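You operate a simulated robot arm through the tools that you are given. There is no shell and no other tool. Be economical: measure what you need, move in short steps, check, and stop when the job is done.

You run a simulated two-armed robot. Do the job below in one go: nothing can be reset, and whatever is moved stays where it is left.

TASK
Hold the tub with green band on the top of the bench marked sorting steady with one hand and put the purple block marked hold in it with the other.
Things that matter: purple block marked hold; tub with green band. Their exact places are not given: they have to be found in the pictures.

Only the result counts: the job must be done as asked and must still hold three seconds after the hand-in. Knocking over, shifting, dropping, spilling or breaking anything else fails it.

THE ROBOT
Two 7-joint arms with two-finger parallel grippers on one trunk, on a base that drives. Base frame: it is fixed to the floor where the robot stands at the start and does not move with it; the origin is under the middle of the robot, x ahead of it, y to its left, z up; the surface under the hand at the start is at about z = 0.84. Readings come in m, degrees, newtons and seconds.
The left shoulder is at the start at [0.039, 0.101, 1.161], the right one opposite. With the tool pointing down near the work surface each hand reaches from about 0.2 to 0.52 m from the robot's upright axis, wherever it stands, measured 20 degrees to its own side. Payload 2.4 kg a hand.
The tool frame of a hand sits at the grasp point between the pads (the TCP): z along the fingers, y along the line on which they close. The tips reach 0.024 m beyond it. Largest opening 0.068 m; finger width 0.017, thickness 0.01; the body of the gripper, 0.04 by 0.07 m, starts 0.041 m behind the TCP.
Orientation is that of the tool frame in the base frame, as a unit quaternion [w, x, y, z]. With the fingers straight down and closing along the base's y, the tool's x points along the base's -x, its y along +y and its z along -z.

THE INTERFACE
- The arms move only by the tool move_arm. It takes "left_commands", "right_commands" or both (then of equal length, played together; a hand with none holds still); each is a list of rows, each a list of 7 numbers: the shift along the base's x, y, z in mm, then the turn, a rotation vector about the base's x, y, z in degrees, then the finger opening in mm, from 0 to 68. In form: [[dx, dy, dz, ax, ay, az, hand], ...]. A call has 1 to 20 rows; each row is the pose to reach, as a shift and turn from the pose commanded when the call began. Each row takes 0.2 s and may step no farther than 0.05 m and 8.6 degrees from the row before; otherwise, or with a gripper value out of range, the whole call is refused. Where a pose cannot be reached the arm comes as near as it can. A force on the tool above 40 N (or 10 N above the force at the start of the call, whichever is more), or a blocked arm, ends the call early, and 0.2 s more pass. The fingers move at their own pace (about 0.072 m/s each) and stop on an object; they squeeze with about 24 N. The grip force told is the motor's: it shows also when the fingers shut on nothing. Time passes only in rows, and 0.2 s behind the last, so rows that repeat a pose let the fingers close. The reply holds the time, the measured pose of the TCP, the force on the tool along the base axes, the opening and the grip force, in the units named above and with some noise, with the torque about the TCP (base axes, N m) and any sound that the robot's microphone picked up.
- Cameras (640 x 400 px; columns grow to the right, rows downward): "scene" is now at [0.1296, -0.0065, 1.3473]; the picture's right is [0.10, -0.99, 0.00], its down [-0.43, -0.05, -0.90] and it looks along [0.90, 0.09, -0.43] (base axes); focal length 291 px, centre (320, 200). "left" rides on the left gripper at [0.084, -0.011, -0.075] in its tool frame; the picture's right is [0.13, 0.99, 0.00], its down [-0.60, 0.08, -0.79] and it looks along [-0.79, 0.10, 0.61] (tool axes); focal length 251 px, centre (320, 200). "right" rides on the right gripper at [0.084, 0.011, -0.075] in its tool frame; the picture's right is [-0.13, 0.99, 0.00], its down [-0.60, -0.08, -0.79] and it looks along [-0.79, -0.10, 0.61] (tool axes); focal length 251 px, centre (320, 200).
- get_image(camera): a new picture of that camera. No time passes.
- move_column(by): slides the trunk up (or, below 0, down) by that many m; the arms and the scene camera ride with it, the base frame stays. It gives what a move gives, with no picture.
- base_move(legs): drives the robot by 1 to 6 legs, each [ahead, left, turn to the left] in m, m and degrees, along the robot's own axes; the way and the turn of a leg run together, so that a leg with both is an arc; at most 1.5 m and 180 degrees a leg. The arms and the cameras ride along, it lands a little off, and it stops where it bumps. It gives what a move gives.
- head_to(pan, tilt): turns the head with the scene camera to pan (to the left, within 86 degrees either way) and tilt (down, from -29 to 69), counted from straight ahead of the robot. It gives what a move gives.
- point_at(camera, pixels): for up to 12 pixels [column, row] of the newest picture of that camera ("zoom" is the newest enlarged one), the place [x, y, z] in the base frame of the surface seen there, good to about 0.003 m, but the place of the scene camera against the robot may be out by one fixed shift of up to 0.025 m in any direction. No time passes.
- enlarge(camera, box): a new picture of the part [left, top, right, bottom] of that camera's present view, enlarged. No time passes.
- finish_job(): hands the job in; it is judged then, once.

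Keep the steps short. Do not move on a guess: measure, check each grasp and each placing, and mend mistakes. In all there are 80 turns and 78 pictures (those below and enlarged ones count). Leave the grippers open and the arms clear of the work at the hand-in unless told otherwise, and finish with a single line.

The tools are called after ">>>" by a JSON object that holds its "fn" and its "kwargs". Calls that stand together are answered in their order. move_arm: Moves the arms, as the interface text tells. Its arguments: {"type":"object","properties":{"left_commands":{"type":"array","items":{"type":"array","items":{"type":"number"}}},"right_commands":{"type":"array","items":{"type":"array","items":{"type":"number"}}}},"required":[]} The other tools are called the same way: move_column (by) slides the trunk up or down; base_move (legs) drives the base; head_to (pan, tilt) turns the head that bears the scene camera; get_image (camera) takes a picture; point_at (camera, pixels) gives the place of the surface under pixels of a picture; enlarge (camera, box) takes an enlarged picture of a part of a camera's view; finish_job () hands the job in.

At the start:

```text
time: 0.0
left_tool_pos: [0.3559, 0.1768, 1.2171]
left_tool_rot: [0.001, 0.0, 1.0, 0.0]
left_ft_force: [-0.4, 0.2, -0.6]
left_torque: [-0.01, 0.01, -0.02]
left_opening: 0.0679
left_gripper_force: 0.1
right_tool_pos: [0.3518, -0.1202, 1.2167]
right_tool_rot: [-0.001, 0.0, 1.0, 0.0]
right_ft_force: [-0.7, 0.1, 0.3]
right_torque: [-0.02, 0.02, -0.03]
right_opening: 0.0678
right_gripper_force: 0.3
trunk travel left (down, up): [-0.375, 0.475]
robot x, y, heading: [0.004, 0.0024, 0.3]
head pan, tilt: [6.0, 25.7]
```

scene: 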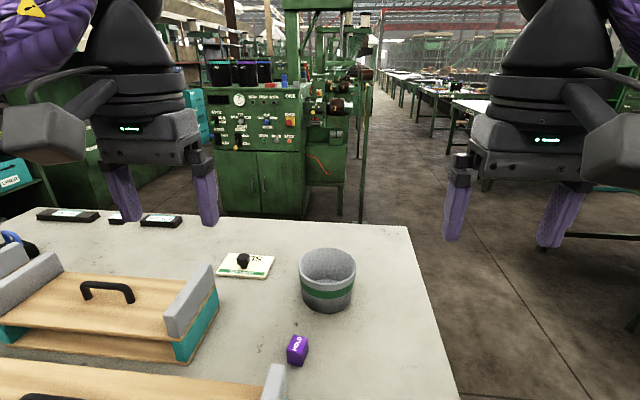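
right: 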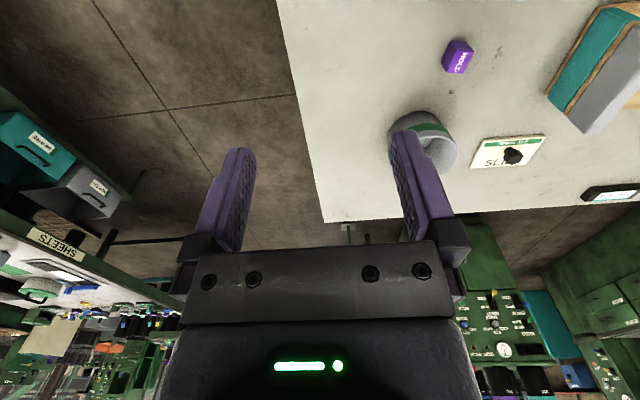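
left: 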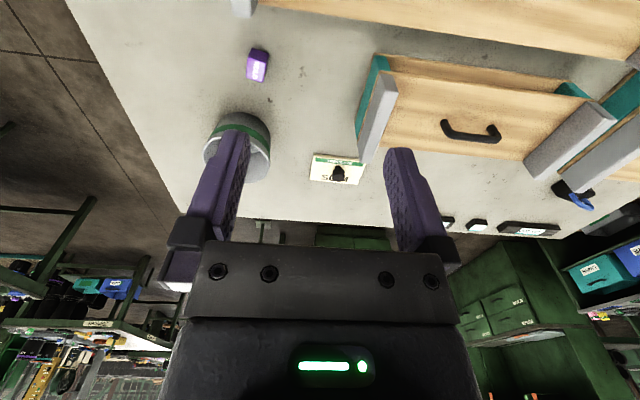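

I see the grey tub with the green band at scene (327,280) and the purple block at (297,350). I'll measure both in all three pictures.

>>> {"fn": "point_at", "kwargs": {"camera": "scene", "pixels": [[297, 341], [292, 355], [304, 357], [300, 268], [355, 268], [327, 250], [327, 286], [326, 308], [327, 268], [270, 300], [330, 340], [245, 262]]}}

>>> {"fn": "point_at", "kwargs": {"camera": "left", "pixels": [[258, 53], [257, 70], [241, 116], [270, 150], [290, 120], [262, 172], [338, 165]]}}

>>> {"fn": "point_at", "kwargs": {"camera": "right", "pixels": [[459, 45], [457, 63], [423, 116], [391, 130], [456, 150], [445, 172], [380, 100]]}}

>>> {"fn": "enlarge", "kwargs": {"camera": "scene", "box": [220, 230, 400, 380]}}

```text
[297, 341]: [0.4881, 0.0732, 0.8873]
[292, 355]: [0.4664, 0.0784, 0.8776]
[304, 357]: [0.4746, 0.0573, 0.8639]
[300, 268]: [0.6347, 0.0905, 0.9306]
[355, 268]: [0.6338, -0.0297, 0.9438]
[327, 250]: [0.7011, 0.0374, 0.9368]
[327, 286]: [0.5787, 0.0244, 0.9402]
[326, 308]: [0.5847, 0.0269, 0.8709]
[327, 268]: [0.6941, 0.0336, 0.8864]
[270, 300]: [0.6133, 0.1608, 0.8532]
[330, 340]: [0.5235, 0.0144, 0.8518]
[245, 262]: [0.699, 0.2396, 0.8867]
```

```text
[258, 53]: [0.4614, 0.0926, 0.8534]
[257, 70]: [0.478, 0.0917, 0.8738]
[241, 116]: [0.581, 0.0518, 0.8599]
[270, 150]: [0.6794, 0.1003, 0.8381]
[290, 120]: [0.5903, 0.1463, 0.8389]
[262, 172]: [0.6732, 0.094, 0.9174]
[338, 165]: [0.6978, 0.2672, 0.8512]
```

```text
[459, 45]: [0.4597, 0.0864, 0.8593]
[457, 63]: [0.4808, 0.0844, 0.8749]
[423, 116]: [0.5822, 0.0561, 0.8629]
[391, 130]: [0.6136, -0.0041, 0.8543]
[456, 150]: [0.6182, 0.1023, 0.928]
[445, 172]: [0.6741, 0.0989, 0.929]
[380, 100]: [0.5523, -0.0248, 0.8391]
```

```text
2.67 times, centred on (310, 305) of scene
```

zoom: 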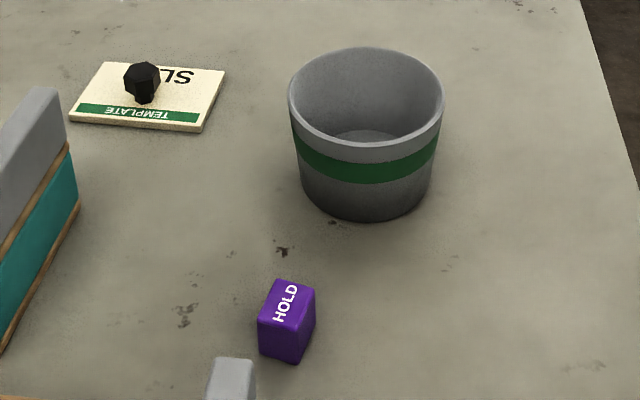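

The scene camera is off by about y -0.02 and z +0.013 compared with the hand cameras. The tub is about 0.63 m away, which is out of reach, so the base has to go forward. First I'll look down at the bench's near edge and look around for labels.

>>> {"fn": "head_to", "kwargs": {"pan": 0, "tilt": 62}}

>>> {"fn": "get_image", "kwargs": {"camera": "scene"}}

>>> {"fn": "head_to", "kwargs": {"pan": 60, "tilt": 35}}

>>> {"fn": "get_image", "kwargs": {"camera": "scene"}}

```text
time: 1.0
left_tool_pos: [0.3543, 0.1769, 1.2171]
left_tool_rot: [0.0, -0.001, 1.0, 0.0]
left_ft_force: [0.1, -0.2, 0.8]
left_torque: [-0.02, -0.02, -0.01]
left_opening: 0.0679
left_gripper_force: 0.0
right_tool_pos: [0.352, -0.1195, 1.2167]
right_tool_rot: [0.0, 0.0, 1.0, 0.0]
right_ft_force: [-0.4, -0.3, 1.1]
right_torque: [-0.01, -0.04, 0.0]
right_opening: 0.0679
right_gripper_force: 0.0
trunk travel left (down, up): [-0.375, 0.475]
robot x, y, heading: [-0.0017, 0.0002, 0.1]
head pan, tilt: [0.0, 62.0]
```

```text
73 pictures are left
```

scene: 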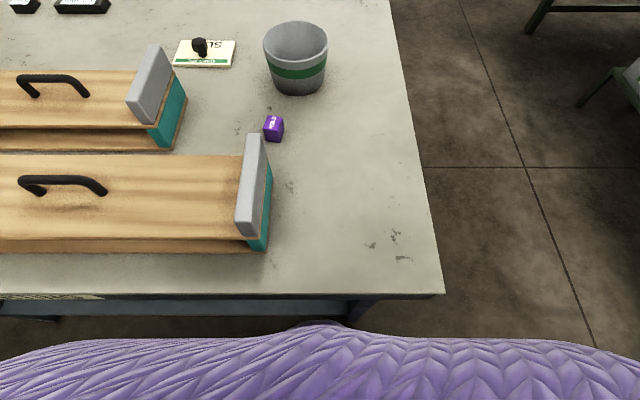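

```text
time: 2.3
left_tool_pos: [0.3559, 0.1773, 1.2169]
left_tool_rot: [0.0, 0.0, 1.0, 0.0]
left_ft_force: [-0.5, 0.9, -0.4]
left_torque: [0.05, 0.01, -0.01]
left_opening: 0.0678
left_gripper_force: 0.1
right_tool_pos: [0.3538, -0.1198, 1.2157]
right_tool_rot: [0.0, 0.0, 1.0, 0.0]
right_ft_force: [-0.3, 0.1, 0.1]
right_torque: [0.0, -0.02, -0.02]
right_opening: 0.0682
right_gripper_force: 0.1
trunk travel left (down, up): [-0.375, 0.475]
robot x, y, heading: [-0.0045, 0.0023, 0.0]
head pan, tilt: [60.0, 35.0]
```

```text
72 pictures are left
```

scene: 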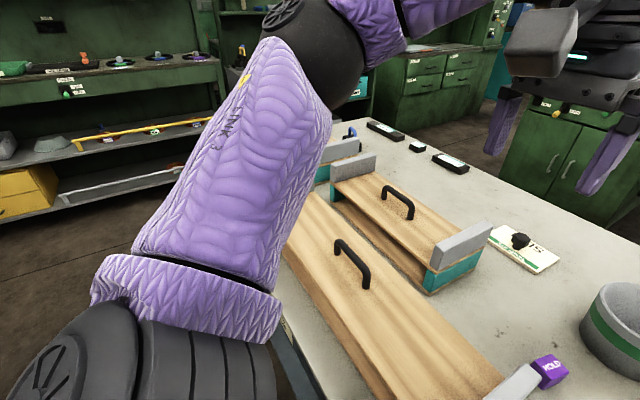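

The bench front edge is close, so the tub can't be reached from this side. Its right side looks open. I'll measure the bench corner and edges and check the floor to the right.

>>> {"fn": "head_to", "kwargs": {"pan": 0, "tilt": 62}}

>>> {"fn": "get_image", "kwargs": {"camera": "scene"}}

>>> {"fn": "point_at", "kwargs": {"camera": "scene", "pixels": [[440, 291], [395, 30], [418, 170], [250, 292], [320, 330], [253, 140], [246, 235], [270, 175], [274, 120], [297, 30], [450, 330]]}}

>>> {"fn": "head_to", "kwargs": {"pan": -65, "tilt": 35}}

>>> {"fn": "get_image", "kwargs": {"camera": "scene"}}

>>> {"fn": "point_at", "kwargs": {"camera": "scene", "pixels": [[320, 390], [320, 200], [100, 200], [200, 100], [320, 100], [500, 200]]}}

```text
time: 3.6
left_tool_pos: [0.3555, 0.1766, 1.2168]
left_tool_rot: [0.0, -0.001, 1.0, 0.001]
left_ft_force: [0.1, -0.8, 0.2]
left_torque: [0.02, -0.02, 0.01]
left_opening: 0.0683
left_gripper_force: 0.1
right_tool_pos: [0.3523, -0.1195, 1.2167]
right_tool_rot: [0.001, 0.0, 1.0, 0.0]
right_ft_force: [-0.4, -0.4, 0.5]
right_torque: [0.01, 0.01, -0.02]
right_opening: 0.0682
right_gripper_force: 0.0
trunk travel left (down, up): [-0.375, 0.475]
robot x, y, heading: [-0.0006, -0.002, 0.1]
head pan, tilt: [0.0, 62.0]
```

```text
71 pictures are left
```

scene: 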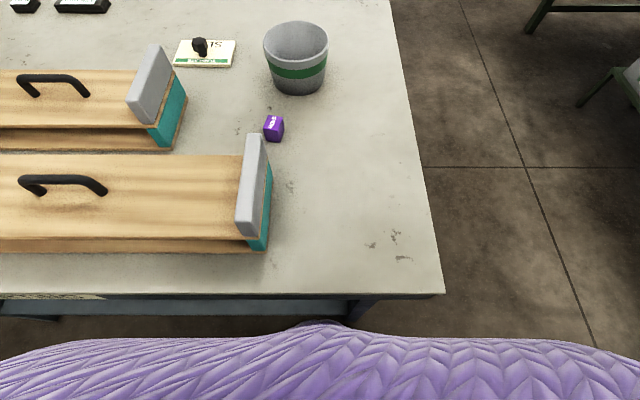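

```text
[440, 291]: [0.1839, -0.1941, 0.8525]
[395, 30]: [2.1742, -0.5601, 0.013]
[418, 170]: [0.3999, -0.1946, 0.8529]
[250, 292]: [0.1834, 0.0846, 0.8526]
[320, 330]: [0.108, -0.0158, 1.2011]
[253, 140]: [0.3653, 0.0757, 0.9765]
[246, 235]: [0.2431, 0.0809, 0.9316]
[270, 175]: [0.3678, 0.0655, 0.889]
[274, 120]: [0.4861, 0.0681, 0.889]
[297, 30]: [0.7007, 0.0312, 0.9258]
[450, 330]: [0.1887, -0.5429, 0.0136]
```

```text
time: 5.0
left_tool_pos: [0.3556, 0.1772, 1.2158]
left_tool_rot: [0.0, 0.001, 1.0, 0.0]
left_ft_force: [0.2, 0.1, -0.6]
left_torque: [-0.04, -0.03, -0.03]
left_opening: 0.0679
left_gripper_force: 0.1
right_tool_pos: [0.354, -0.1201, 1.2162]
right_tool_rot: [0.0, 0.0, 1.0, 0.0]
right_ft_force: [0.1, 0.7, -0.5]
right_torque: [0.02, 0.01, 0.04]
right_opening: 0.0679
right_gripper_force: 0.0
trunk travel left (down, up): [-0.375, 0.475]
robot x, y, heading: [0.0001, 0.0011, -0.2]
head pan, tilt: [-65.0, 35.0]
```

```text
70 pictures are left
```

scene: 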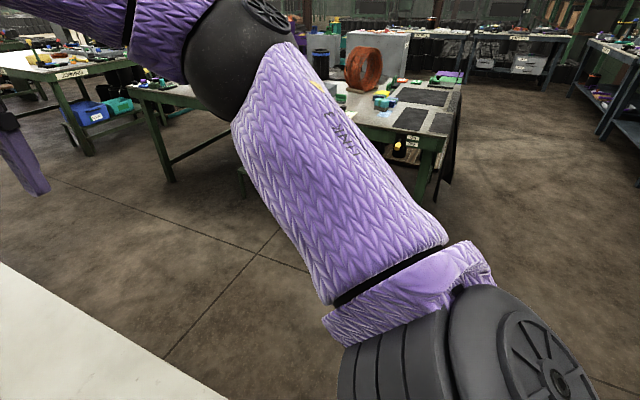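

```text
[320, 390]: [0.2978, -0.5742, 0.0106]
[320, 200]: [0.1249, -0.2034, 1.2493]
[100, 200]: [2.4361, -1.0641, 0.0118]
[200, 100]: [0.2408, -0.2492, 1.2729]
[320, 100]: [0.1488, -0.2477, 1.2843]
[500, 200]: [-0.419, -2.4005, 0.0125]
```

The bench's right edge is at y ≈ -0.175 and its front edge at x ≈ 0.18, and the floor on the right is clear. I'll back off a little, go right, then forward, turn left to face the right side, and check before closing in.

>>> {"fn": "base_move", "kwargs": {"legs": [[-0.1, 0, 0], [0, -0.65, 0], [0.65, 0, 0], [0, 0, 90]]}}

>>> {"fn": "head_to", "kwargs": {"pan": 0, "tilt": 50}}

>>> {"fn": "get_image", "kwargs": {"camera": "scene"}}

```text
time: 16.4
left_tool_pos: [0.3718, -0.3037, 1.2159]
left_tool_rot: [0.0, -0.704, 0.71, 0.0]
left_ft_force: [0.5, -0.2, -0.3]
left_torque: [-0.03, 0.02, -0.02]
left_opening: 0.068
left_gripper_force: 0.2
right_tool_pos: [0.6698, -0.307, 1.217]
right_tool_rot: [-0.001, -0.704, 0.71, 0.0]
right_ft_force: [-0.2, 0.0, 0.0]
right_torque: [0.01, 0.01, 0.03]
right_opening: 0.0679
right_gripper_force: 0.1
trunk travel left (down, up): [-0.375, 0.475]
robot x, y, heading: [0.5479, -0.6606, 89.6]
head pan, tilt: [-65.0, 35.0]
```

```text
time: 17.8
left_tool_pos: [0.3714, -0.3031, 1.2156]
left_tool_rot: [0.0, -0.705, 0.71, -0.001]
left_ft_force: [-0.2, -0.6, -0.6]
left_torque: [-0.01, 0.0, -0.01]
left_opening: 0.0679
left_gripper_force: 0.0
right_tool_pos: [0.6702, -0.3083, 1.2163]
right_tool_rot: [0.0, -0.704, 0.71, 0.0]
right_ft_force: [0.6, -0.8, -1.5]
right_torque: [0.0, -0.02, 0.02]
right_opening: 0.0679
right_gripper_force: 0.0
trunk travel left (down, up): [-0.375, 0.475]
robot x, y, heading: [0.5494, -0.6582, 89.3]
head pan, tilt: [0.0, 50.0]
```

```text
69 pictures are left
```

scene: 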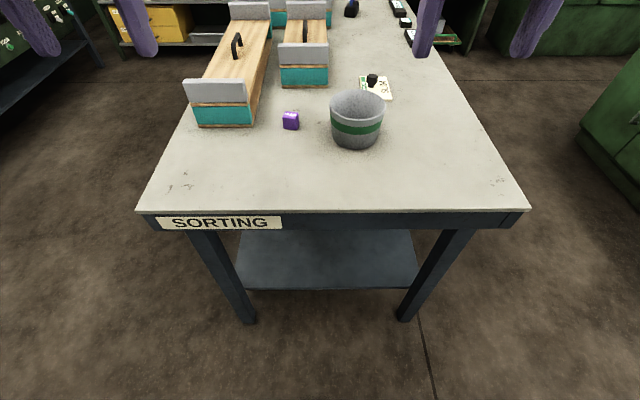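

The bench is labelled SORTING and I'm lined up on its end. I'll go forward about 0.28 m.

>>> {"fn": "base_move", "kwargs": {"legs": [[0.28, 0, 0]]}}

>>> {"fn": "head_to", "kwargs": {"pan": 0, "tilt": 45}}

>>> {"fn": "get_image", "kwargs": {"camera": "scene"}}

>>> {"fn": "get_image", "kwargs": {"camera": "left"}}

>>> {"fn": "get_image", "kwargs": {"camera": "right"}}

```text
time: 19.7
left_tool_pos: [0.3753, -0.0219, 1.2166]
left_tool_rot: [0.0, -0.703, 0.711, 0.0]
left_ft_force: [-0.1, -0.4, 0.2]
left_torque: [-0.02, -0.02, 0.01]
left_opening: 0.0677
left_gripper_force: 0.0
right_tool_pos: [0.6742, -0.027, 1.2169]
right_tool_rot: [0.0, -0.703, 0.711, -0.001]
right_ft_force: [-0.4, 0.2, -0.2]
right_torque: [0.01, 0.0, -0.04]
right_opening: 0.0681
right_gripper_force: 0.0
trunk travel left (down, up): [-0.375, 0.475]
robot x, y, heading: [0.5495, -0.3772, 89.4]
head pan, tilt: [0.0, 50.0]
```

```text
time: 20.4
left_tool_pos: [0.3775, -0.0224, 1.2166]
left_tool_rot: [0.0, -0.703, 0.711, -0.001]
left_ft_force: [-0.5, -0.1, 0.5]
left_torque: [0.02, -0.03, 0.01]
left_opening: 0.0682
left_gripper_force: 0.0
right_tool_pos: [0.6722, -0.0276, 1.2173]
right_tool_rot: [0.0, -0.703, 0.711, 0.0]
right_ft_force: [-0.3, -0.2, 0.1]
right_torque: [-0.01, 0.0, -0.01]
right_opening: 0.0678
right_gripper_force: 0.1
trunk travel left (down, up): [-0.375, 0.475]
robot x, y, heading: [0.5492, -0.3815, 89.5]
head pan, tilt: [0.0, 45.0]
```

```text
68 pictures are left
```

scene: 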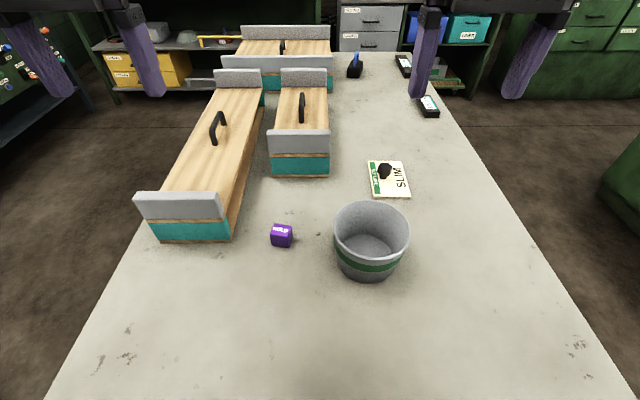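

```text
67 pictures are left
```

left: 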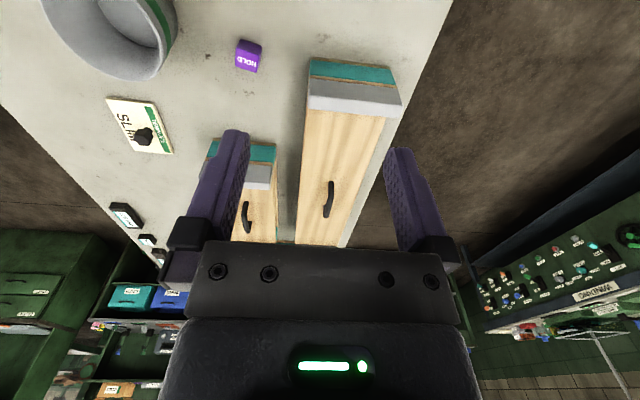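

```text
66 pictures are left
```

right: 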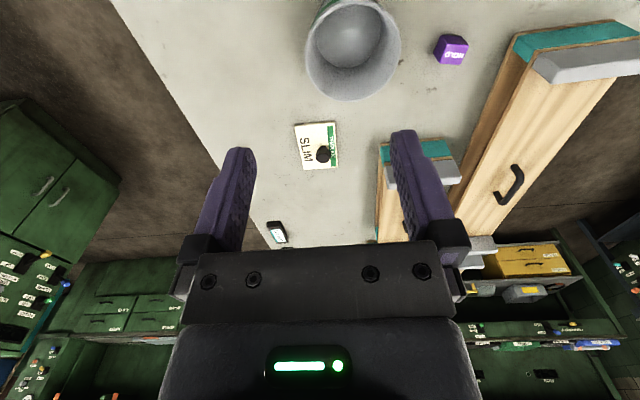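

I'm now in place. I'll measure the tub rim and the block in all three pictures.

>>> {"fn": "point_at", "kwargs": {"camera": "right", "pixels": [[309, 50], [345, 99], [385, 85], [400, 45], [350, 60], [318, 85], [452, 43], [437, 38], [466, 42], [450, 62], [321, 155], [395, 20]]}}

>>> {"fn": "point_at", "kwargs": {"camera": "left", "pixels": [[249, 48], [238, 42], [261, 45], [247, 66], [238, 60], [259, 69], [352, 103], [130, 78], [172, 40], [90, 60], [130, 40]]}}

>>> {"fn": "enlarge", "kwargs": {"camera": "left", "box": [210, 20, 290, 90]}}

>>> {"fn": "enlarge", "kwargs": {"camera": "scene", "box": [250, 190, 430, 290]}}

>>> {"fn": "point_at", "kwargs": {"camera": "scene", "pixels": [[282, 229], [272, 227], [292, 229], [281, 241], [334, 232], [408, 232], [370, 202], [365, 258], [370, 238], [388, 170], [180, 215], [300, 150]]}}

```text
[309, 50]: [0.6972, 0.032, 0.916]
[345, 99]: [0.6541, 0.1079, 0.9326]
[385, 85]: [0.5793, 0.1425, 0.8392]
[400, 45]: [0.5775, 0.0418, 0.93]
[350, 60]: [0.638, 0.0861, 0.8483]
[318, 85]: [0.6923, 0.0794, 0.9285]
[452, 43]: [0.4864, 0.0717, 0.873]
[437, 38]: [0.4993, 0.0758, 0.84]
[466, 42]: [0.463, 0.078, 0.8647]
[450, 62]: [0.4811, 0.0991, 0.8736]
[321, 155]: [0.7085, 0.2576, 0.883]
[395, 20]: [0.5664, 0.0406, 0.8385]
```

```text
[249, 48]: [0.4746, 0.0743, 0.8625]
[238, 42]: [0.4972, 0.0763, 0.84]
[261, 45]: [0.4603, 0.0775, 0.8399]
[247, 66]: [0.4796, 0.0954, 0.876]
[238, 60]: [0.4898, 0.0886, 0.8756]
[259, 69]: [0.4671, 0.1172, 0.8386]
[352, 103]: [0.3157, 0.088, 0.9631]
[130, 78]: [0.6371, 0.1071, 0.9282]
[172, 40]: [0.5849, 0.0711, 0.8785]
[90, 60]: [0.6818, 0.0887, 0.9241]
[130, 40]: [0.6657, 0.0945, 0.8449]
```

```text
5.71 times, centred on (250, 55) of left
```

zoom: 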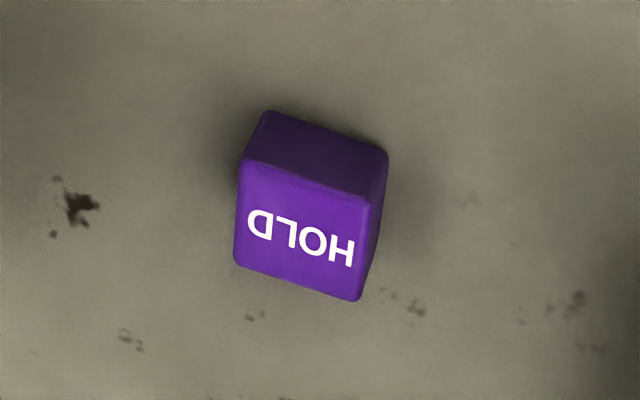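

```text
3.56 times, centred on (340, 240) of scene
```

zoom: 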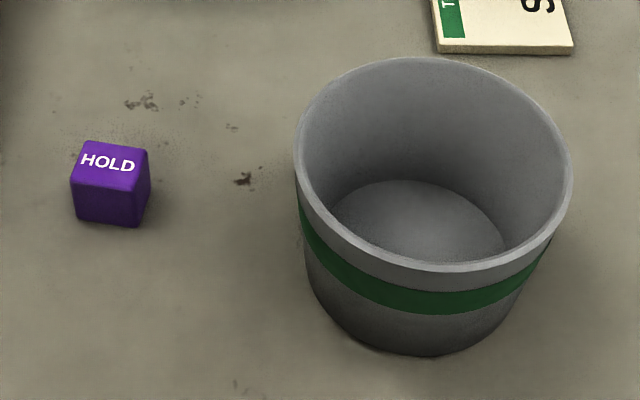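

```text
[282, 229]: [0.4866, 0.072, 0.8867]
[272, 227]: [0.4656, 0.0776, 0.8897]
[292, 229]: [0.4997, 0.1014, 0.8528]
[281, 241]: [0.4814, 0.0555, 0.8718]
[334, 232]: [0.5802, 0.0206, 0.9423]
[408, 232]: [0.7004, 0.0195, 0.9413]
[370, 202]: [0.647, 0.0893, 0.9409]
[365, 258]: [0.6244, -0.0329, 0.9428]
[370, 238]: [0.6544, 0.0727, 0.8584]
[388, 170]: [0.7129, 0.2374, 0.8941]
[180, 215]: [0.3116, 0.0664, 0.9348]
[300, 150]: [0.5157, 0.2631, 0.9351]
```

The tub's centre is about (0.638, 0.048), its outer radius 0.061 and its rim at z 0.929. I'll measure the corners of the block's top face at (237,48), (259,55), (257,72) and (235,66). Meanwhile the right hand goes above the tub's +x wall, tilted 10° to match the taper.

>>> {"fn": "point_at", "kwargs": {"camera": "left", "pixels": [[238, 50], [257, 56], [256, 71], [236, 65], [247, 60], [240, 58], [254, 64]]}}

>>> {"fn": "move_arm", "kwargs": {"right_commands": [[4, 13, -36, 0, 1.7, 0, 68], [8, 26, -72, 0, 3.4, 0, 68], [12, 39, -108, 0, 5, 0, 68], [16, 52, -144, 0, 6.7, 0, 68], [20, 65, -180, 0, 8.4, 0, 68], [24, 76, -217, 0, 10, 0, 68], [24, 76, -217, 0, 10, 0, 68]]}}

>>> {"fn": "get_image", "kwargs": {"camera": "right"}}

>>> {"fn": "get_image", "kwargs": {"camera": "scene"}}

```text
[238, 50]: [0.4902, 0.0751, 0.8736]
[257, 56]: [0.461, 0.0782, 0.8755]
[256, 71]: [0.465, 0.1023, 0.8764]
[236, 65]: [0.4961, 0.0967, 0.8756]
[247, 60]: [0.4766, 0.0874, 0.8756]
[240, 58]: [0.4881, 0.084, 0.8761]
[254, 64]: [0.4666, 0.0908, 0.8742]
```

```text
time: 22.0
left_tool_pos: [0.3758, -0.0222, 1.2172]
left_tool_rot: [0.0, -0.704, 0.71, 0.0]
left_ft_force: [-0.4, -0.9, -0.6]
left_torque: [0.0, -0.01, -0.01]
left_opening: 0.0681
left_gripper_force: 0.0
right_tool_pos: [0.697, 0.0484, 0.9983]
right_tool_rot: [-0.061, -0.701, 0.708, 0.061]
right_ft_force: [0.1, 0.3, -0.7]
right_torque: [0.03, 0.02, 0.0]
right_opening: 0.0676
right_gripper_force: 0.1
trunk travel left (down, up): [-0.375, 0.475]
robot x, y, heading: [0.5483, -0.3761, 89.4]
head pan, tilt: [0.0, 45.0]
```

```text
63 pictures are left
```

right: 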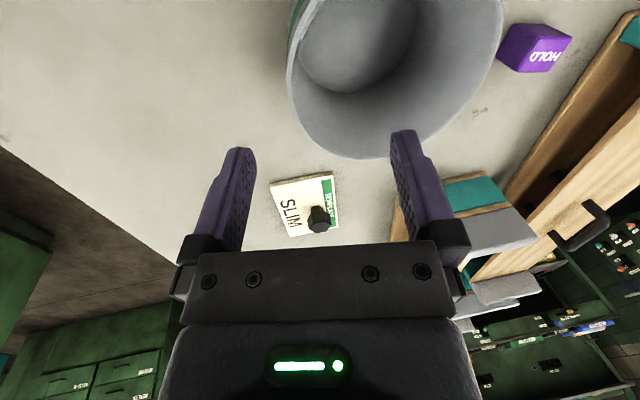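

```text
62 pictures are left
```

scene: 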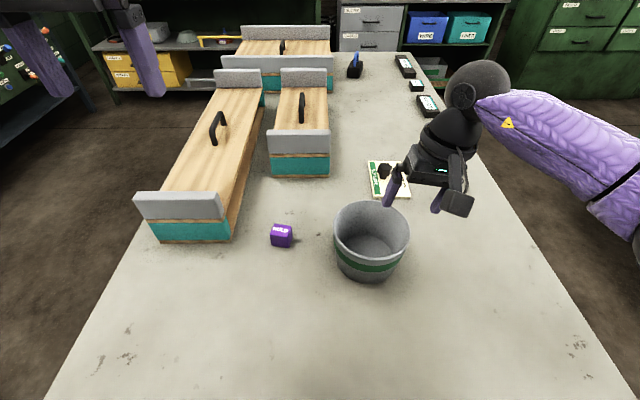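

The right hand hovers at (0.697, 0.048, 0.998). I'll check the rim again in this closer view before going down.

>>> {"fn": "point_at", "kwargs": {"camera": "right", "pixels": [[287, 70], [289, 85], [296, 60], [305, 125], [350, 158], [470, 100], [500, 50], [293, 100]]}}

>>> {"fn": "enlarge", "kwargs": {"camera": "right", "box": [250, 0, 400, 170]}}

```text
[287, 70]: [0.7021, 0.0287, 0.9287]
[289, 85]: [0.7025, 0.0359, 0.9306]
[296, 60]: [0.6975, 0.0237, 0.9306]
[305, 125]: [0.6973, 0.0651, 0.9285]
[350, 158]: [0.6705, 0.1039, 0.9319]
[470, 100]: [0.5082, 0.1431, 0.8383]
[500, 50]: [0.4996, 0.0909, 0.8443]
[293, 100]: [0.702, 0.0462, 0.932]
```

```text
2.35 times, centred on (325, 85) of right
```

zoom: 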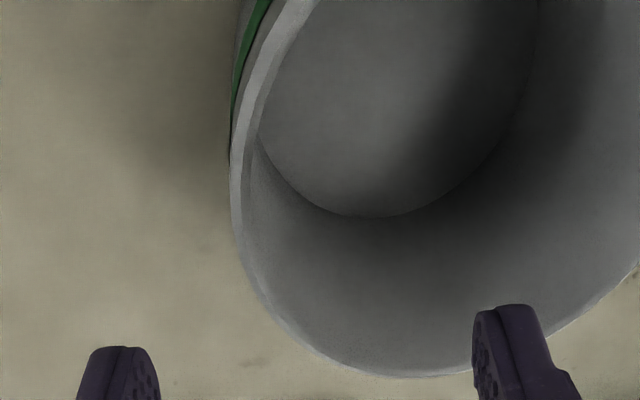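

The wall's midline is at x ≈ 0.700 at the rim. I'll lower the right hand 84 mm with 1.5 mm in x, fingers open, straddling the wall.

>>> {"fn": "move_arm", "kwargs": {"right_commands": [[0.5, 0, -25, 0, 0, 0, 68], [1, 0, -50, 0, 0, 0, 68], [1.5, 0, -70, 0, 0, 0, 68], [1.5, 0, -84, 0, 0, 0, 68], [1.5, 0, -84, 0, 0, 0, 68]]}}

>>> {"fn": "get_image", "kwargs": {"camera": "right"}}

>>> {"fn": "enlarge", "kwargs": {"camera": "scene", "box": [300, 150, 480, 290]}}

```text
time: 23.2
left_tool_pos: [0.3756, -0.023, 1.2171]
left_tool_rot: [0.001, -0.704, 0.71, 0.001]
left_ft_force: [-0.1, -0.3, 0.2]
left_torque: [0.0, 0.02, 0.03]
left_opening: 0.0682
left_gripper_force: 0.1
right_tool_pos: [0.6986, 0.0485, 0.9147]
right_tool_rot: [-0.061, -0.7, 0.708, 0.061]
right_ft_force: [-0.4, -0.3, 0.2]
right_torque: [0.02, 0.0, -0.01]
right_opening: 0.068
right_gripper_force: 0.1
trunk travel left (down, up): [-0.375, 0.475]
robot x, y, heading: [0.5482, -0.3808, 89.6]
head pan, tilt: [0.0, 45.0]
```

```text
60 pictures are left
```

right: 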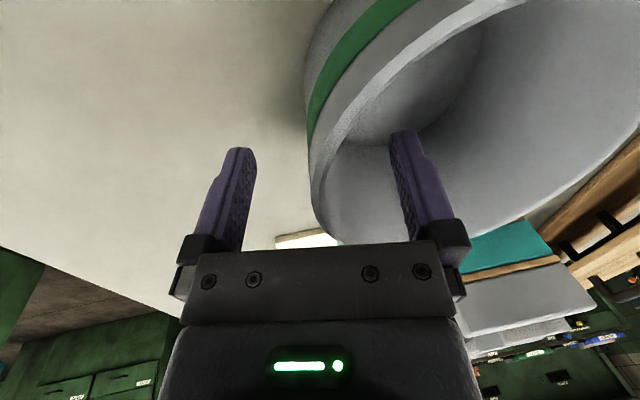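

```text
2.86 times, centred on (390, 220) of scene
```

zoom: 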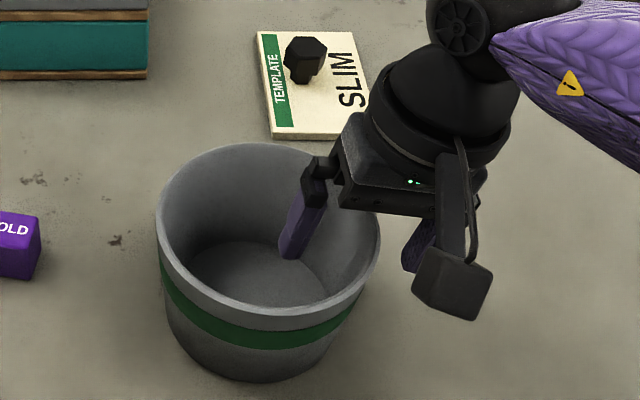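

The wall is between the fingers. I'll close part way first and look at the centring.

>>> {"fn": "move_arm", "kwargs": {"right_commands": [[0, 0, 0, 0, 0, 0, 40], [0, 0, 0, 0, 0, 0, 16], [0, 0, 0, 0, 0, 0, 16]]}}

>>> {"fn": "get_image", "kwargs": {"camera": "right"}}

```text
time: 24.0
left_tool_pos: [0.3755, -0.0229, 1.216]
left_tool_rot: [0.0, -0.703, 0.711, 0.0]
left_ft_force: [0.0, 0.1, -0.1]
left_torque: [-0.01, 0.02, 0.01]
left_opening: 0.068
left_gripper_force: 0.0
right_tool_pos: [0.6998, 0.0487, 0.9148]
right_tool_rot: [-0.062, -0.701, 0.708, 0.061]
right_ft_force: [-1.1, -0.4, 0.1]
right_torque: [-0.03, 0.01, -0.03]
right_opening: 0.0163
right_gripper_force: 0.1
trunk travel left (down, up): [-0.375, 0.475]
robot x, y, heading: [0.5499, -0.3771, 89.4]
head pan, tilt: [0.0, 45.0]
```

```text
58 pictures are left
```

right: 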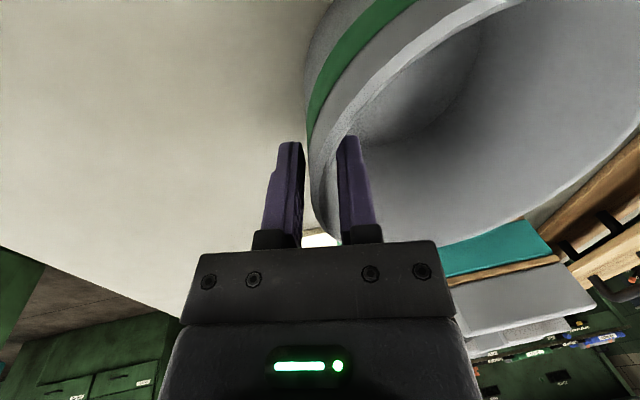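

Well centred. I'll close fully on the wall.

>>> {"fn": "move_arm", "kwargs": {"right_commands": [[0, 0, 0, 0, 0, 0, 8], [0, 0, 0, 0, 0, 0, 3], [0, 0, 0, 0, 0, 0, 0], [0, 0, 0, 0, 0, 0, 0]]}}

>>> {"fn": "get_image", "kwargs": {"camera": "right"}}

>>> {"fn": "enlarge", "kwargs": {"camera": "scene", "box": [250, 150, 480, 290]}}

```text
time: 25.0
left_tool_pos: [0.3758, -0.0227, 1.2162]
left_tool_rot: [0.0, -0.704, 0.711, 0.001]
left_ft_force: [-0.4, -0.5, 0.3]
left_torque: [-0.01, 0.0, -0.01]
left_opening: 0.068
left_gripper_force: 0.0
right_tool_pos: [0.6994, 0.0482, 0.9143]
right_tool_rot: [-0.061, -0.701, 0.708, 0.062]
right_ft_force: [0.0, 0.6, -2.0]
right_torque: [0.0, -0.12, -0.01]
right_opening: 0.007
right_gripper_force: 24.0
trunk travel left (down, up): [-0.375, 0.475]
robot x, y, heading: [0.5537, -0.3809, 89.4]
head pan, tilt: [0.0, 45.0]
```

```text
57 pictures are left
```

right: 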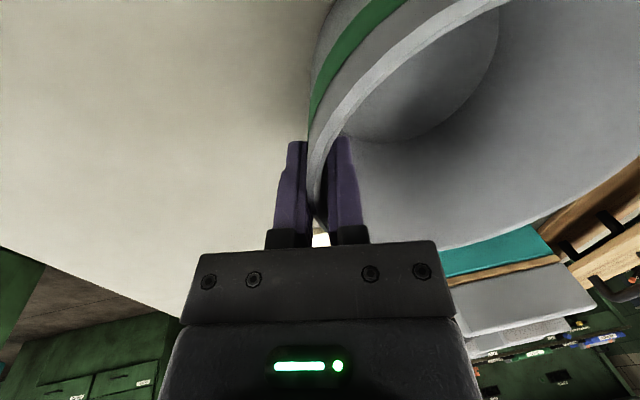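

```text
2.78 times, centred on (365, 220) of scene
```

zoom: 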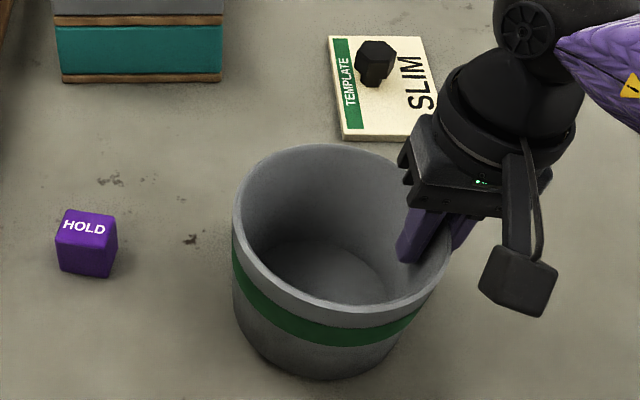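

The tub is held: 7 mm opening and 24 N. The block's top centre is (0.478, 0.088) with its top at z 0.875, turned about -9°. The left hand goes to a hover over it.

>>> {"fn": "move_arm", "kwargs": {"left_commands": [[20, 22, -30, 0, 0, -2, 68], [40, 44, -60, 0, 0, -4, 68], [60, 66, -95, 0, 0, -6, 68], [80, 88, -130, 0, 0, -8, 68], [102, 111, -165, 0, 0, -9, 68], [102, 111, -210, 0, 0, -9, 68], [102, 111, -255, 0, 0, -9, 68], [102, 111, -266, 0, 0, -9, 68], [102, 111, -266, 0, 0, -9, 68]]}}

>>> {"fn": "get_image", "kwargs": {"camera": "left"}}

>>> {"fn": "get_image", "kwargs": {"camera": "scene"}}

```text
time: 27.0
left_tool_pos: [0.4774, 0.0897, 0.9503]
left_tool_rot: [0.001, -0.645, 0.764, 0.0]
left_ft_force: [-0.4, -0.1, 0.1]
left_torque: [-0.02, 0.0, 0.01]
left_opening: 0.068
left_gripper_force: 0.0
right_tool_pos: [0.6994, 0.0485, 0.9165]
right_tool_rot: [-0.062, -0.701, 0.708, 0.061]
right_ft_force: [0.6, -0.1, -2.5]
right_torque: [0.0, -0.17, -0.01]
right_opening: 0.0072
right_gripper_force: 24.4
trunk travel left (down, up): [-0.375, 0.475]
robot x, y, heading: [0.551, -0.381, 89.4]
head pan, tilt: [0.0, 45.0]
```

```text
55 pictures are left
```

left: 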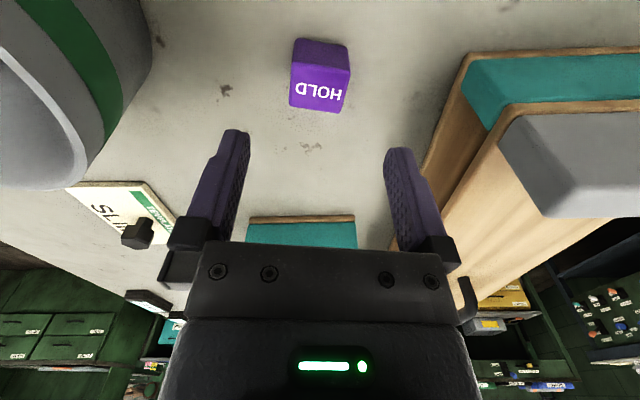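

```text
54 pictures are left
```

scene: 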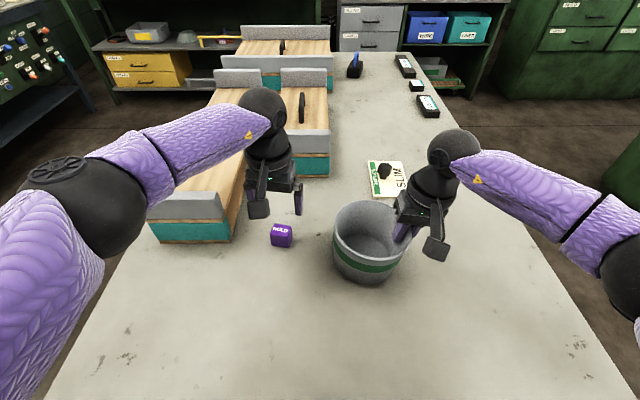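

The left hand hovers at (0.477, 0.090, 0.950). I'll check the block's corners again from close by.

>>> {"fn": "point_at", "kwargs": {"camera": "left", "pixels": [[296, 65], [346, 71], [340, 109], [292, 103], [318, 85], [293, 85], [344, 90], [320, 66], [316, 108]]}}

>>> {"fn": "enlarge", "kwargs": {"camera": "left", "box": [270, 25, 370, 125]}}

```text
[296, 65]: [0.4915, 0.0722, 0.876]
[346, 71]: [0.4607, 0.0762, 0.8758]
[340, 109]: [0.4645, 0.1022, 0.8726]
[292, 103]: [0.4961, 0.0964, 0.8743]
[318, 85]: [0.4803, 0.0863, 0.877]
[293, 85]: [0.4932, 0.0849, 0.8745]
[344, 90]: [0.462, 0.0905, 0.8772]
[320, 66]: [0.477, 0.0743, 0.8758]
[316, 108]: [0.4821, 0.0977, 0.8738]
```

```text
4.00 times, centred on (320, 75) of left
```

zoom: 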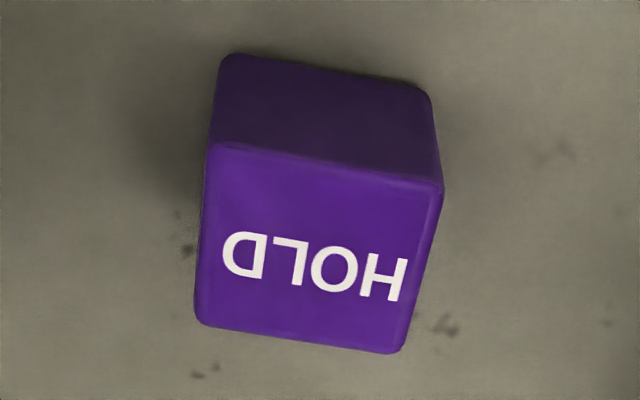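

The block's centre is (0.478, 0.087) and the alignment is right. I'll go down to TCP z 0.868, which leaves the tips about 5 mm above the bench.

>>> {"fn": "move_arm", "kwargs": {"left_commands": [[0.7, -2.5, -30, 0, 0, 0, 68], [0.7, -2.5, -60, 0, 0, 0, 68], [0.7, -2.5, -82, 0, 0, 0, 68], [0.7, -2.5, -82, 0, 0, 0, 68]]}}

>>> {"fn": "get_image", "kwargs": {"camera": "left"}}

```text
time: 28.0
left_tool_pos: [0.4791, 0.0872, 0.8684]
left_tool_rot: [0.0, -0.646, 0.764, 0.0]
left_ft_force: [0.3, 0.5, 0.9]
left_torque: [0.0, 0.01, -0.04]
left_opening: 0.068
left_gripper_force: 0.0
right_tool_pos: [0.6995, 0.0488, 0.9149]
right_tool_rot: [-0.062, -0.7, 0.709, 0.061]
right_ft_force: [-0.2, -0.2, -2.3]
right_torque: [0.02, -0.14, -0.02]
right_opening: 0.0071
right_gripper_force: 24.5
trunk travel left (down, up): [-0.375, 0.475]
robot x, y, heading: [0.5504, -0.376, 89.5]
head pan, tilt: [0.0, 45.0]
```

```text
52 pictures are left
```

left: 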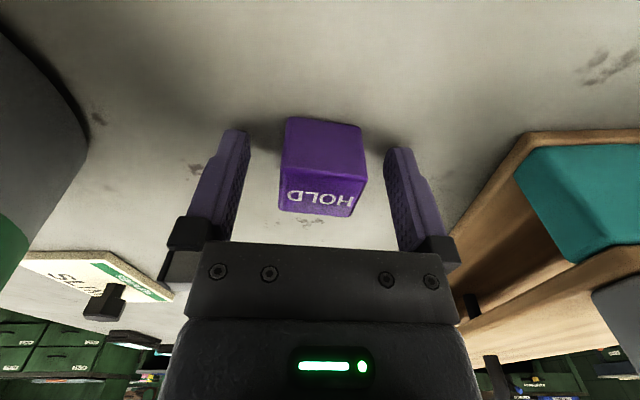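

The block is centred between the fingers. I'll close and let them settle.

>>> {"fn": "move_arm", "kwargs": {"left_commands": [[0, 0, 0, 0, 0, 0, 45], [0, 0, 0, 0, 0, 0, 25], [0, 0, 0, 0, 0, 0, 10], [0, 0, 0, 0, 0, 0, 10]]}}

>>> {"fn": "get_image", "kwargs": {"camera": "left"}}

```text
time: 29.0
left_tool_pos: [0.4786, 0.087, 0.8678]
left_tool_rot: [0.0, -0.646, 0.764, 0.001]
left_ft_force: [-0.6, 0.3, -0.3]
left_torque: [-0.02, -0.01, 0.0]
left_opening: 0.0353
left_gripper_force: 24.4
right_tool_pos: [0.6983, 0.049, 0.9154]
right_tool_rot: [-0.062, -0.701, 0.708, 0.061]
right_ft_force: [-0.2, -0.4, -1.8]
right_torque: [0.0, -0.15, 0.0]
right_opening: 0.0071
right_gripper_force: 23.2
trunk travel left (down, up): [-0.375, 0.475]
robot x, y, heading: [0.551, -0.3767, 89.6]
head pan, tilt: [0.0, 45.0]
```

```text
51 pictures are left
```

left: 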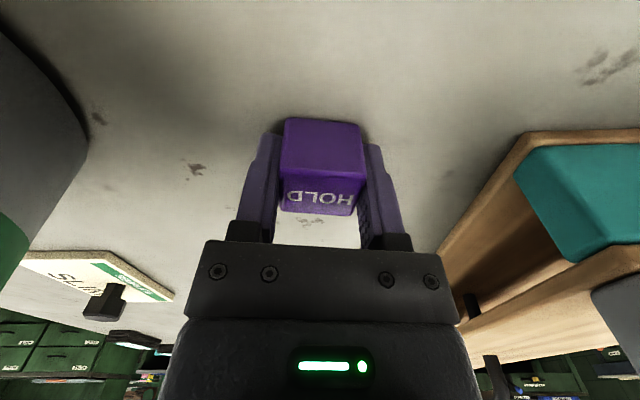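

The block is gripped: 35 mm opening and 24 N. I'll lift it straight up 132 mm, then carry it above the tub with a slight lean away from the right hand.

>>> {"fn": "move_arm", "kwargs": {"left_commands": [[0, 0, 40, 0, 0, 0, 10], [0, 0, 85, 0, 0, 0, 10], [0, 0, 132, 0, 0, 0, 10], [35, -10, 135, 0, -1, 3, 10], [70, -20, 135, 0, -3, 6, 10], [105, -30, 135, 0, -5, 9, 10], [135, -38, 135, 0, -5, 9, 10], [151, -41, 135, 0, -5, 9, 10], [151, -41, 135, 0, -5, 9, 10]]}}

>>> {"fn": "get_image", "kwargs": {"camera": "left"}}

>>> {"fn": "get_image", "kwargs": {"camera": "scene"}}

>>> {"fn": "enlarge", "kwargs": {"camera": "scene", "box": [270, 130, 490, 300]}}

```text
time: 31.0
left_tool_pos: [0.6303, 0.0448, 1.0033]
left_tool_rot: [0.034, -0.703, 0.71, -0.027]
left_ft_force: [-0.4, 0.2, -0.1]
left_torque: [-0.01, 0.01, -0.03]
left_opening: 0.0352
left_gripper_force: 24.3
right_tool_pos: [0.6988, 0.0481, 0.9155]
right_tool_rot: [-0.062, -0.701, 0.708, 0.061]
right_ft_force: [0.2, 0.6, -2.0]
right_torque: [0.03, -0.13, -0.01]
right_opening: 0.007
right_gripper_force: 23.6
trunk travel left (down, up): [-0.375, 0.475]
robot x, y, heading: [0.5505, -0.3804, 89.4]
head pan, tilt: [0.0, 45.0]
```

```text
50 pictures are left
```

left: 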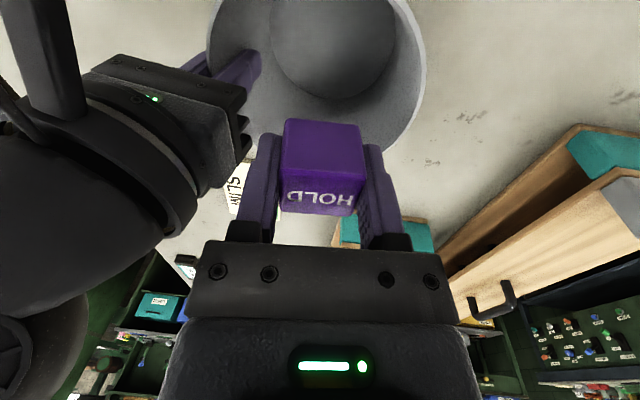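

```text
49 pictures are left
```

scene: 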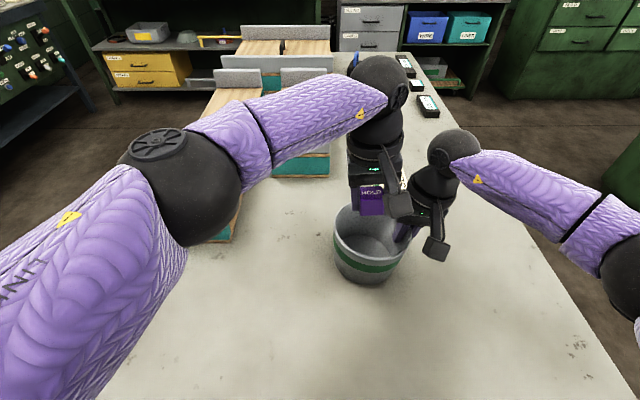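

```text
2.35 times, centred on (380, 215) of scene
```

zoom: 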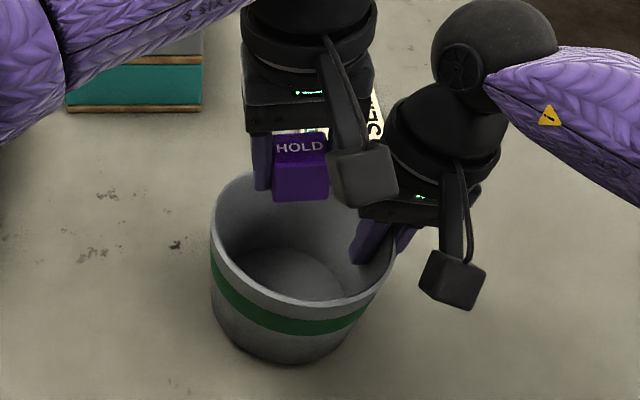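

The block is above the tub. The hands look close together, so I'll measure the nearest points of the right hand in the left picture before lowering.

>>> {"fn": "point_at", "kwargs": {"camera": "left", "pixels": [[244, 90], [246, 120], [247, 150], [236, 172], [190, 195], [185, 230], [165, 215], [80, 100], [260, 60], [223, 22], [418, 120], [415, 60]]}}

>>> {"fn": "point_at", "kwargs": {"camera": "zoom", "pixels": [[260, 40], [365, 70], [245, 120], [375, 80], [385, 150], [362, 200], [365, 260], [350, 170], [500, 150], [340, 190]]}}

```text
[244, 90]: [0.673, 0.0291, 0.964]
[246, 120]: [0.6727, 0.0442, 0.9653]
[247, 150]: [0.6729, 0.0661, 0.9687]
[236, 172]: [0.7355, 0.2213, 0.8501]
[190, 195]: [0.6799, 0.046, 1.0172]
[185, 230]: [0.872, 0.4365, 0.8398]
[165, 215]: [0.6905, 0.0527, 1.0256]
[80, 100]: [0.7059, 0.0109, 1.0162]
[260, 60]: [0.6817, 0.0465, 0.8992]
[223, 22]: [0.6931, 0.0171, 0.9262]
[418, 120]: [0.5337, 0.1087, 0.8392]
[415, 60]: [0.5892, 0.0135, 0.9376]
```

```text
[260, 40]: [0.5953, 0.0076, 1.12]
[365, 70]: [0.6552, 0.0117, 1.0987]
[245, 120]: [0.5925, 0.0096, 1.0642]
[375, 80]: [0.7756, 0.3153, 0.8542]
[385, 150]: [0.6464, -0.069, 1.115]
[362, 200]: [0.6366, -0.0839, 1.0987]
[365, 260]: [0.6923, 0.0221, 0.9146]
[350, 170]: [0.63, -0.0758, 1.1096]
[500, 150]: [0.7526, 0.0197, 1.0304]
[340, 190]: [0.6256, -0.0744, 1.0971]
```

The right hand's nearest face is at x ≈ 0.673, and the left body will reach about 0.658, so there's about 15 mm clear. I'll lower the block 102 mm into the tub, shifting 3 mm away from the right hand.

>>> {"fn": "move_arm", "kwargs": {"left_commands": [[-3, 2, -25, 0, 0, 0, 10], [-3, 2, -50, 0, 0, 0, 10], [-3, 2, -70, 0, 0, 0, 10], [-3, 2, -88, 0, 0, 0, 10], [-3, 2, -102, 0, 0, 0, 10], [-3, 2, -102, 0, 0, 0, 10]]}}

>>> {"fn": "get_image", "kwargs": {"camera": "left"}}

>>> {"fn": "enlarge", "kwargs": {"camera": "scene", "box": [270, 130, 490, 300]}}

```text
time: 32.4
left_tool_pos: [0.6264, 0.0475, 0.9021]
left_tool_rot: [0.034, -0.703, 0.71, -0.028]
left_ft_force: [0.4, -0.1, -1.3]
left_torque: [0.0, -0.02, 0.01]
left_opening: 0.0353
left_gripper_force: 24.1
right_tool_pos: [0.6987, 0.048, 0.9149]
right_tool_rot: [-0.062, -0.701, 0.708, 0.061]
right_ft_force: [0.0, 0.4, -2.5]
right_torque: [0.02, -0.18, 0.05]
right_opening: 0.0069
right_gripper_force: 23.2
trunk travel left (down, up): [-0.375, 0.475]
robot x, y, heading: [0.5498, -0.3767, 89.4]
head pan, tilt: [0.0, 45.0]
```

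```text
47 pictures are left
```

left: 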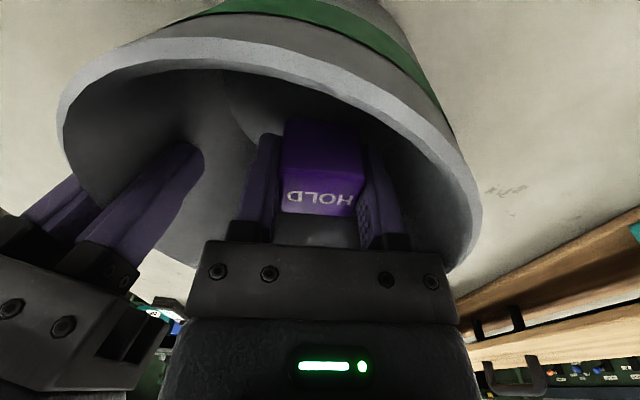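

```text
2.35 times, centred on (380, 215) of scene
```

zoom: 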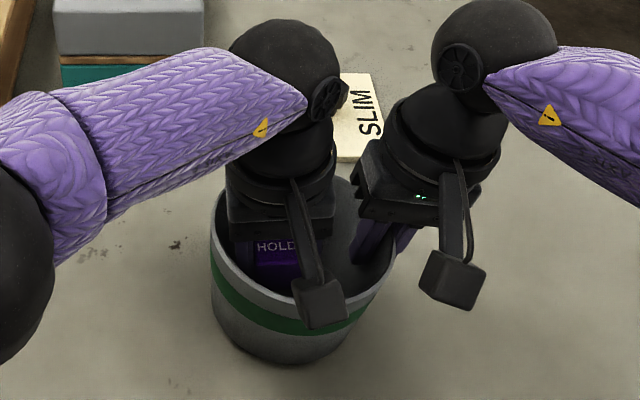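

The block is inside with nothing touching. I'll go 5 mm lower, then open to 46 mm to release it.

>>> {"fn": "move_arm", "kwargs": {"left_commands": [[0, 0, -5, 0, 0, 0, 10], [0, 0, -5, 0, 0, 0, 36], [0, 0, -5, 0, 0, 0, 46], [0, 0, -5, 0, 0, 0, 46], [0, 0, -5, 0, 0, 0, 46]]}}

>>> {"fn": "get_image", "kwargs": {"camera": "left"}}

```text
time: 33.6
left_tool_pos: [0.626, 0.0464, 0.8983]
left_tool_rot: [0.034, -0.704, 0.709, -0.028]
left_ft_force: [0.0, 0.2, -0.1]
left_torque: [-0.01, 0.01, 0.02]
left_opening: 0.0462
left_gripper_force: 0.0
right_tool_pos: [0.6987, 0.0476, 0.9149]
right_tool_rot: [-0.062, -0.701, 0.708, 0.061]
right_ft_force: [-0.5, -0.1, -2.6]
right_torque: [0.01, -0.14, 0.01]
right_opening: 0.0071
right_gripper_force: 23.7
trunk travel left (down, up): [-0.375, 0.475]
robot x, y, heading: [0.5478, -0.3781, 89.5]
head pan, tilt: [0.0, 45.0]
```

```text
45 pictures are left
```

left: 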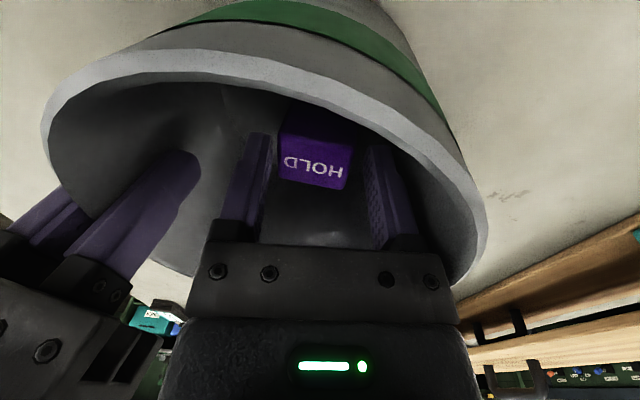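

The block has dropped onto the tub floor. I'll lift the left hand straight out and pull it back towards the robot's left.

>>> {"fn": "move_arm", "kwargs": {"left_commands": [[0, 0, 30, 0, 0, 0, 46], [0, 0, 70, 0, 0, 0, 46], [0, 0, 115, 0, 0, 0, 46], [0, 0, 160, 0, 0, 0, 46], [-40, -15, 185, 0, 0, 0, 60], [-80, -35, 200, 0, 0, 0, 68], [-120, -55, 210, 0, 0, 0, 68], [-160, -70, 220, 0, 0, 0, 68], [-200, -80, 230, 0, 0, 0, 68]]}}

>>> {"fn": "get_image", "kwargs": {"camera": "scene"}}

>>> {"fn": "enlarge", "kwargs": {"camera": "scene", "box": [270, 150, 490, 300]}}

```text
time: 35.6
left_tool_pos: [0.4243, -0.0331, 1.1273]
left_tool_rot: [0.033, -0.703, 0.71, -0.028]
left_ft_force: [-0.6, -0.1, 0.5]
left_torque: [-0.02, 0.0, 0.02]
left_opening: 0.0679
left_gripper_force: 0.0
right_tool_pos: [0.699, 0.0492, 0.9147]
right_tool_rot: [-0.061, -0.701, 0.708, 0.061]
right_ft_force: [0.1, 0.5, -2.8]
right_torque: [0.03, -0.14, -0.01]
right_opening: 0.0071
right_gripper_force: 24.3
trunk travel left (down, up): [-0.375, 0.475]
robot x, y, heading: [0.5467, -0.3786, 89.7]
head pan, tilt: [0.0, 45.0]
```

```text
44 pictures are left
```

scene: 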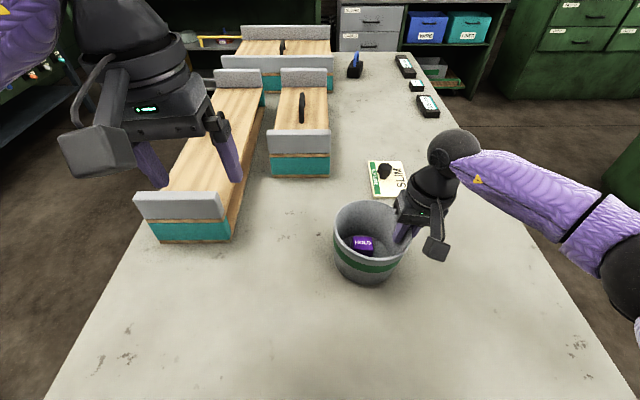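

```text
2.67 times, centred on (380, 225) of scene
```

zoom: 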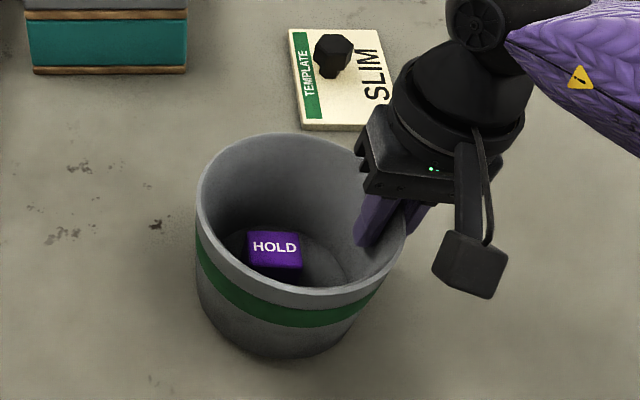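

The block lies flat in the tub. Now I'll open the right hand, let things settle, and lift it straight up and away.

>>> {"fn": "move_arm", "kwargs": {"right_commands": [[0, 0, 0, 0, 0, 0, 10], [0, 0, 0, 0, 0, 0, 24], [0, 0, 0, 0, 0, 0, 44], [0, 0, 0, 0, 0, 0, 44]]}}

>>> {"fn": "get_image", "kwargs": {"camera": "right"}}

```text
time: 36.6
left_tool_pos: [0.4264, -0.0338, 1.1263]
left_tool_rot: [0.034, -0.703, 0.71, -0.028]
left_ft_force: [0.2, -0.9, -0.1]
left_torque: [0.0, 0.01, 0.02]
left_opening: 0.0679
left_gripper_force: 0.1
right_tool_pos: [0.6987, 0.047, 0.9157]
right_tool_rot: [-0.061, -0.701, 0.708, 0.06]
right_ft_force: [-0.6, 0.1, 0.2]
right_torque: [-0.02, -0.01, -0.01]
right_opening: 0.0441
right_gripper_force: 0.0
trunk travel left (down, up): [-0.375, 0.475]
robot x, y, heading: [0.5507, -0.3796, 89.6]
head pan, tilt: [0.0, 45.0]
```

```text
42 pictures are left
```

right: 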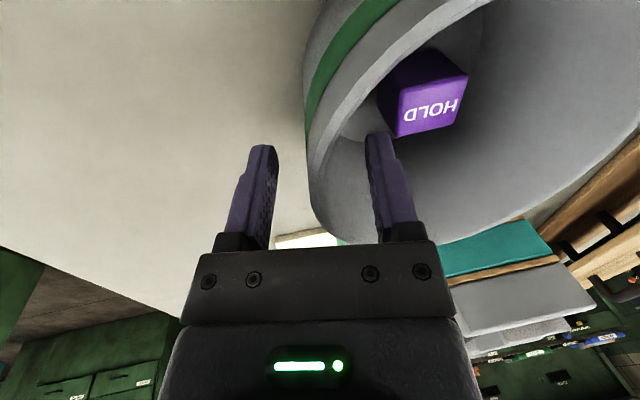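

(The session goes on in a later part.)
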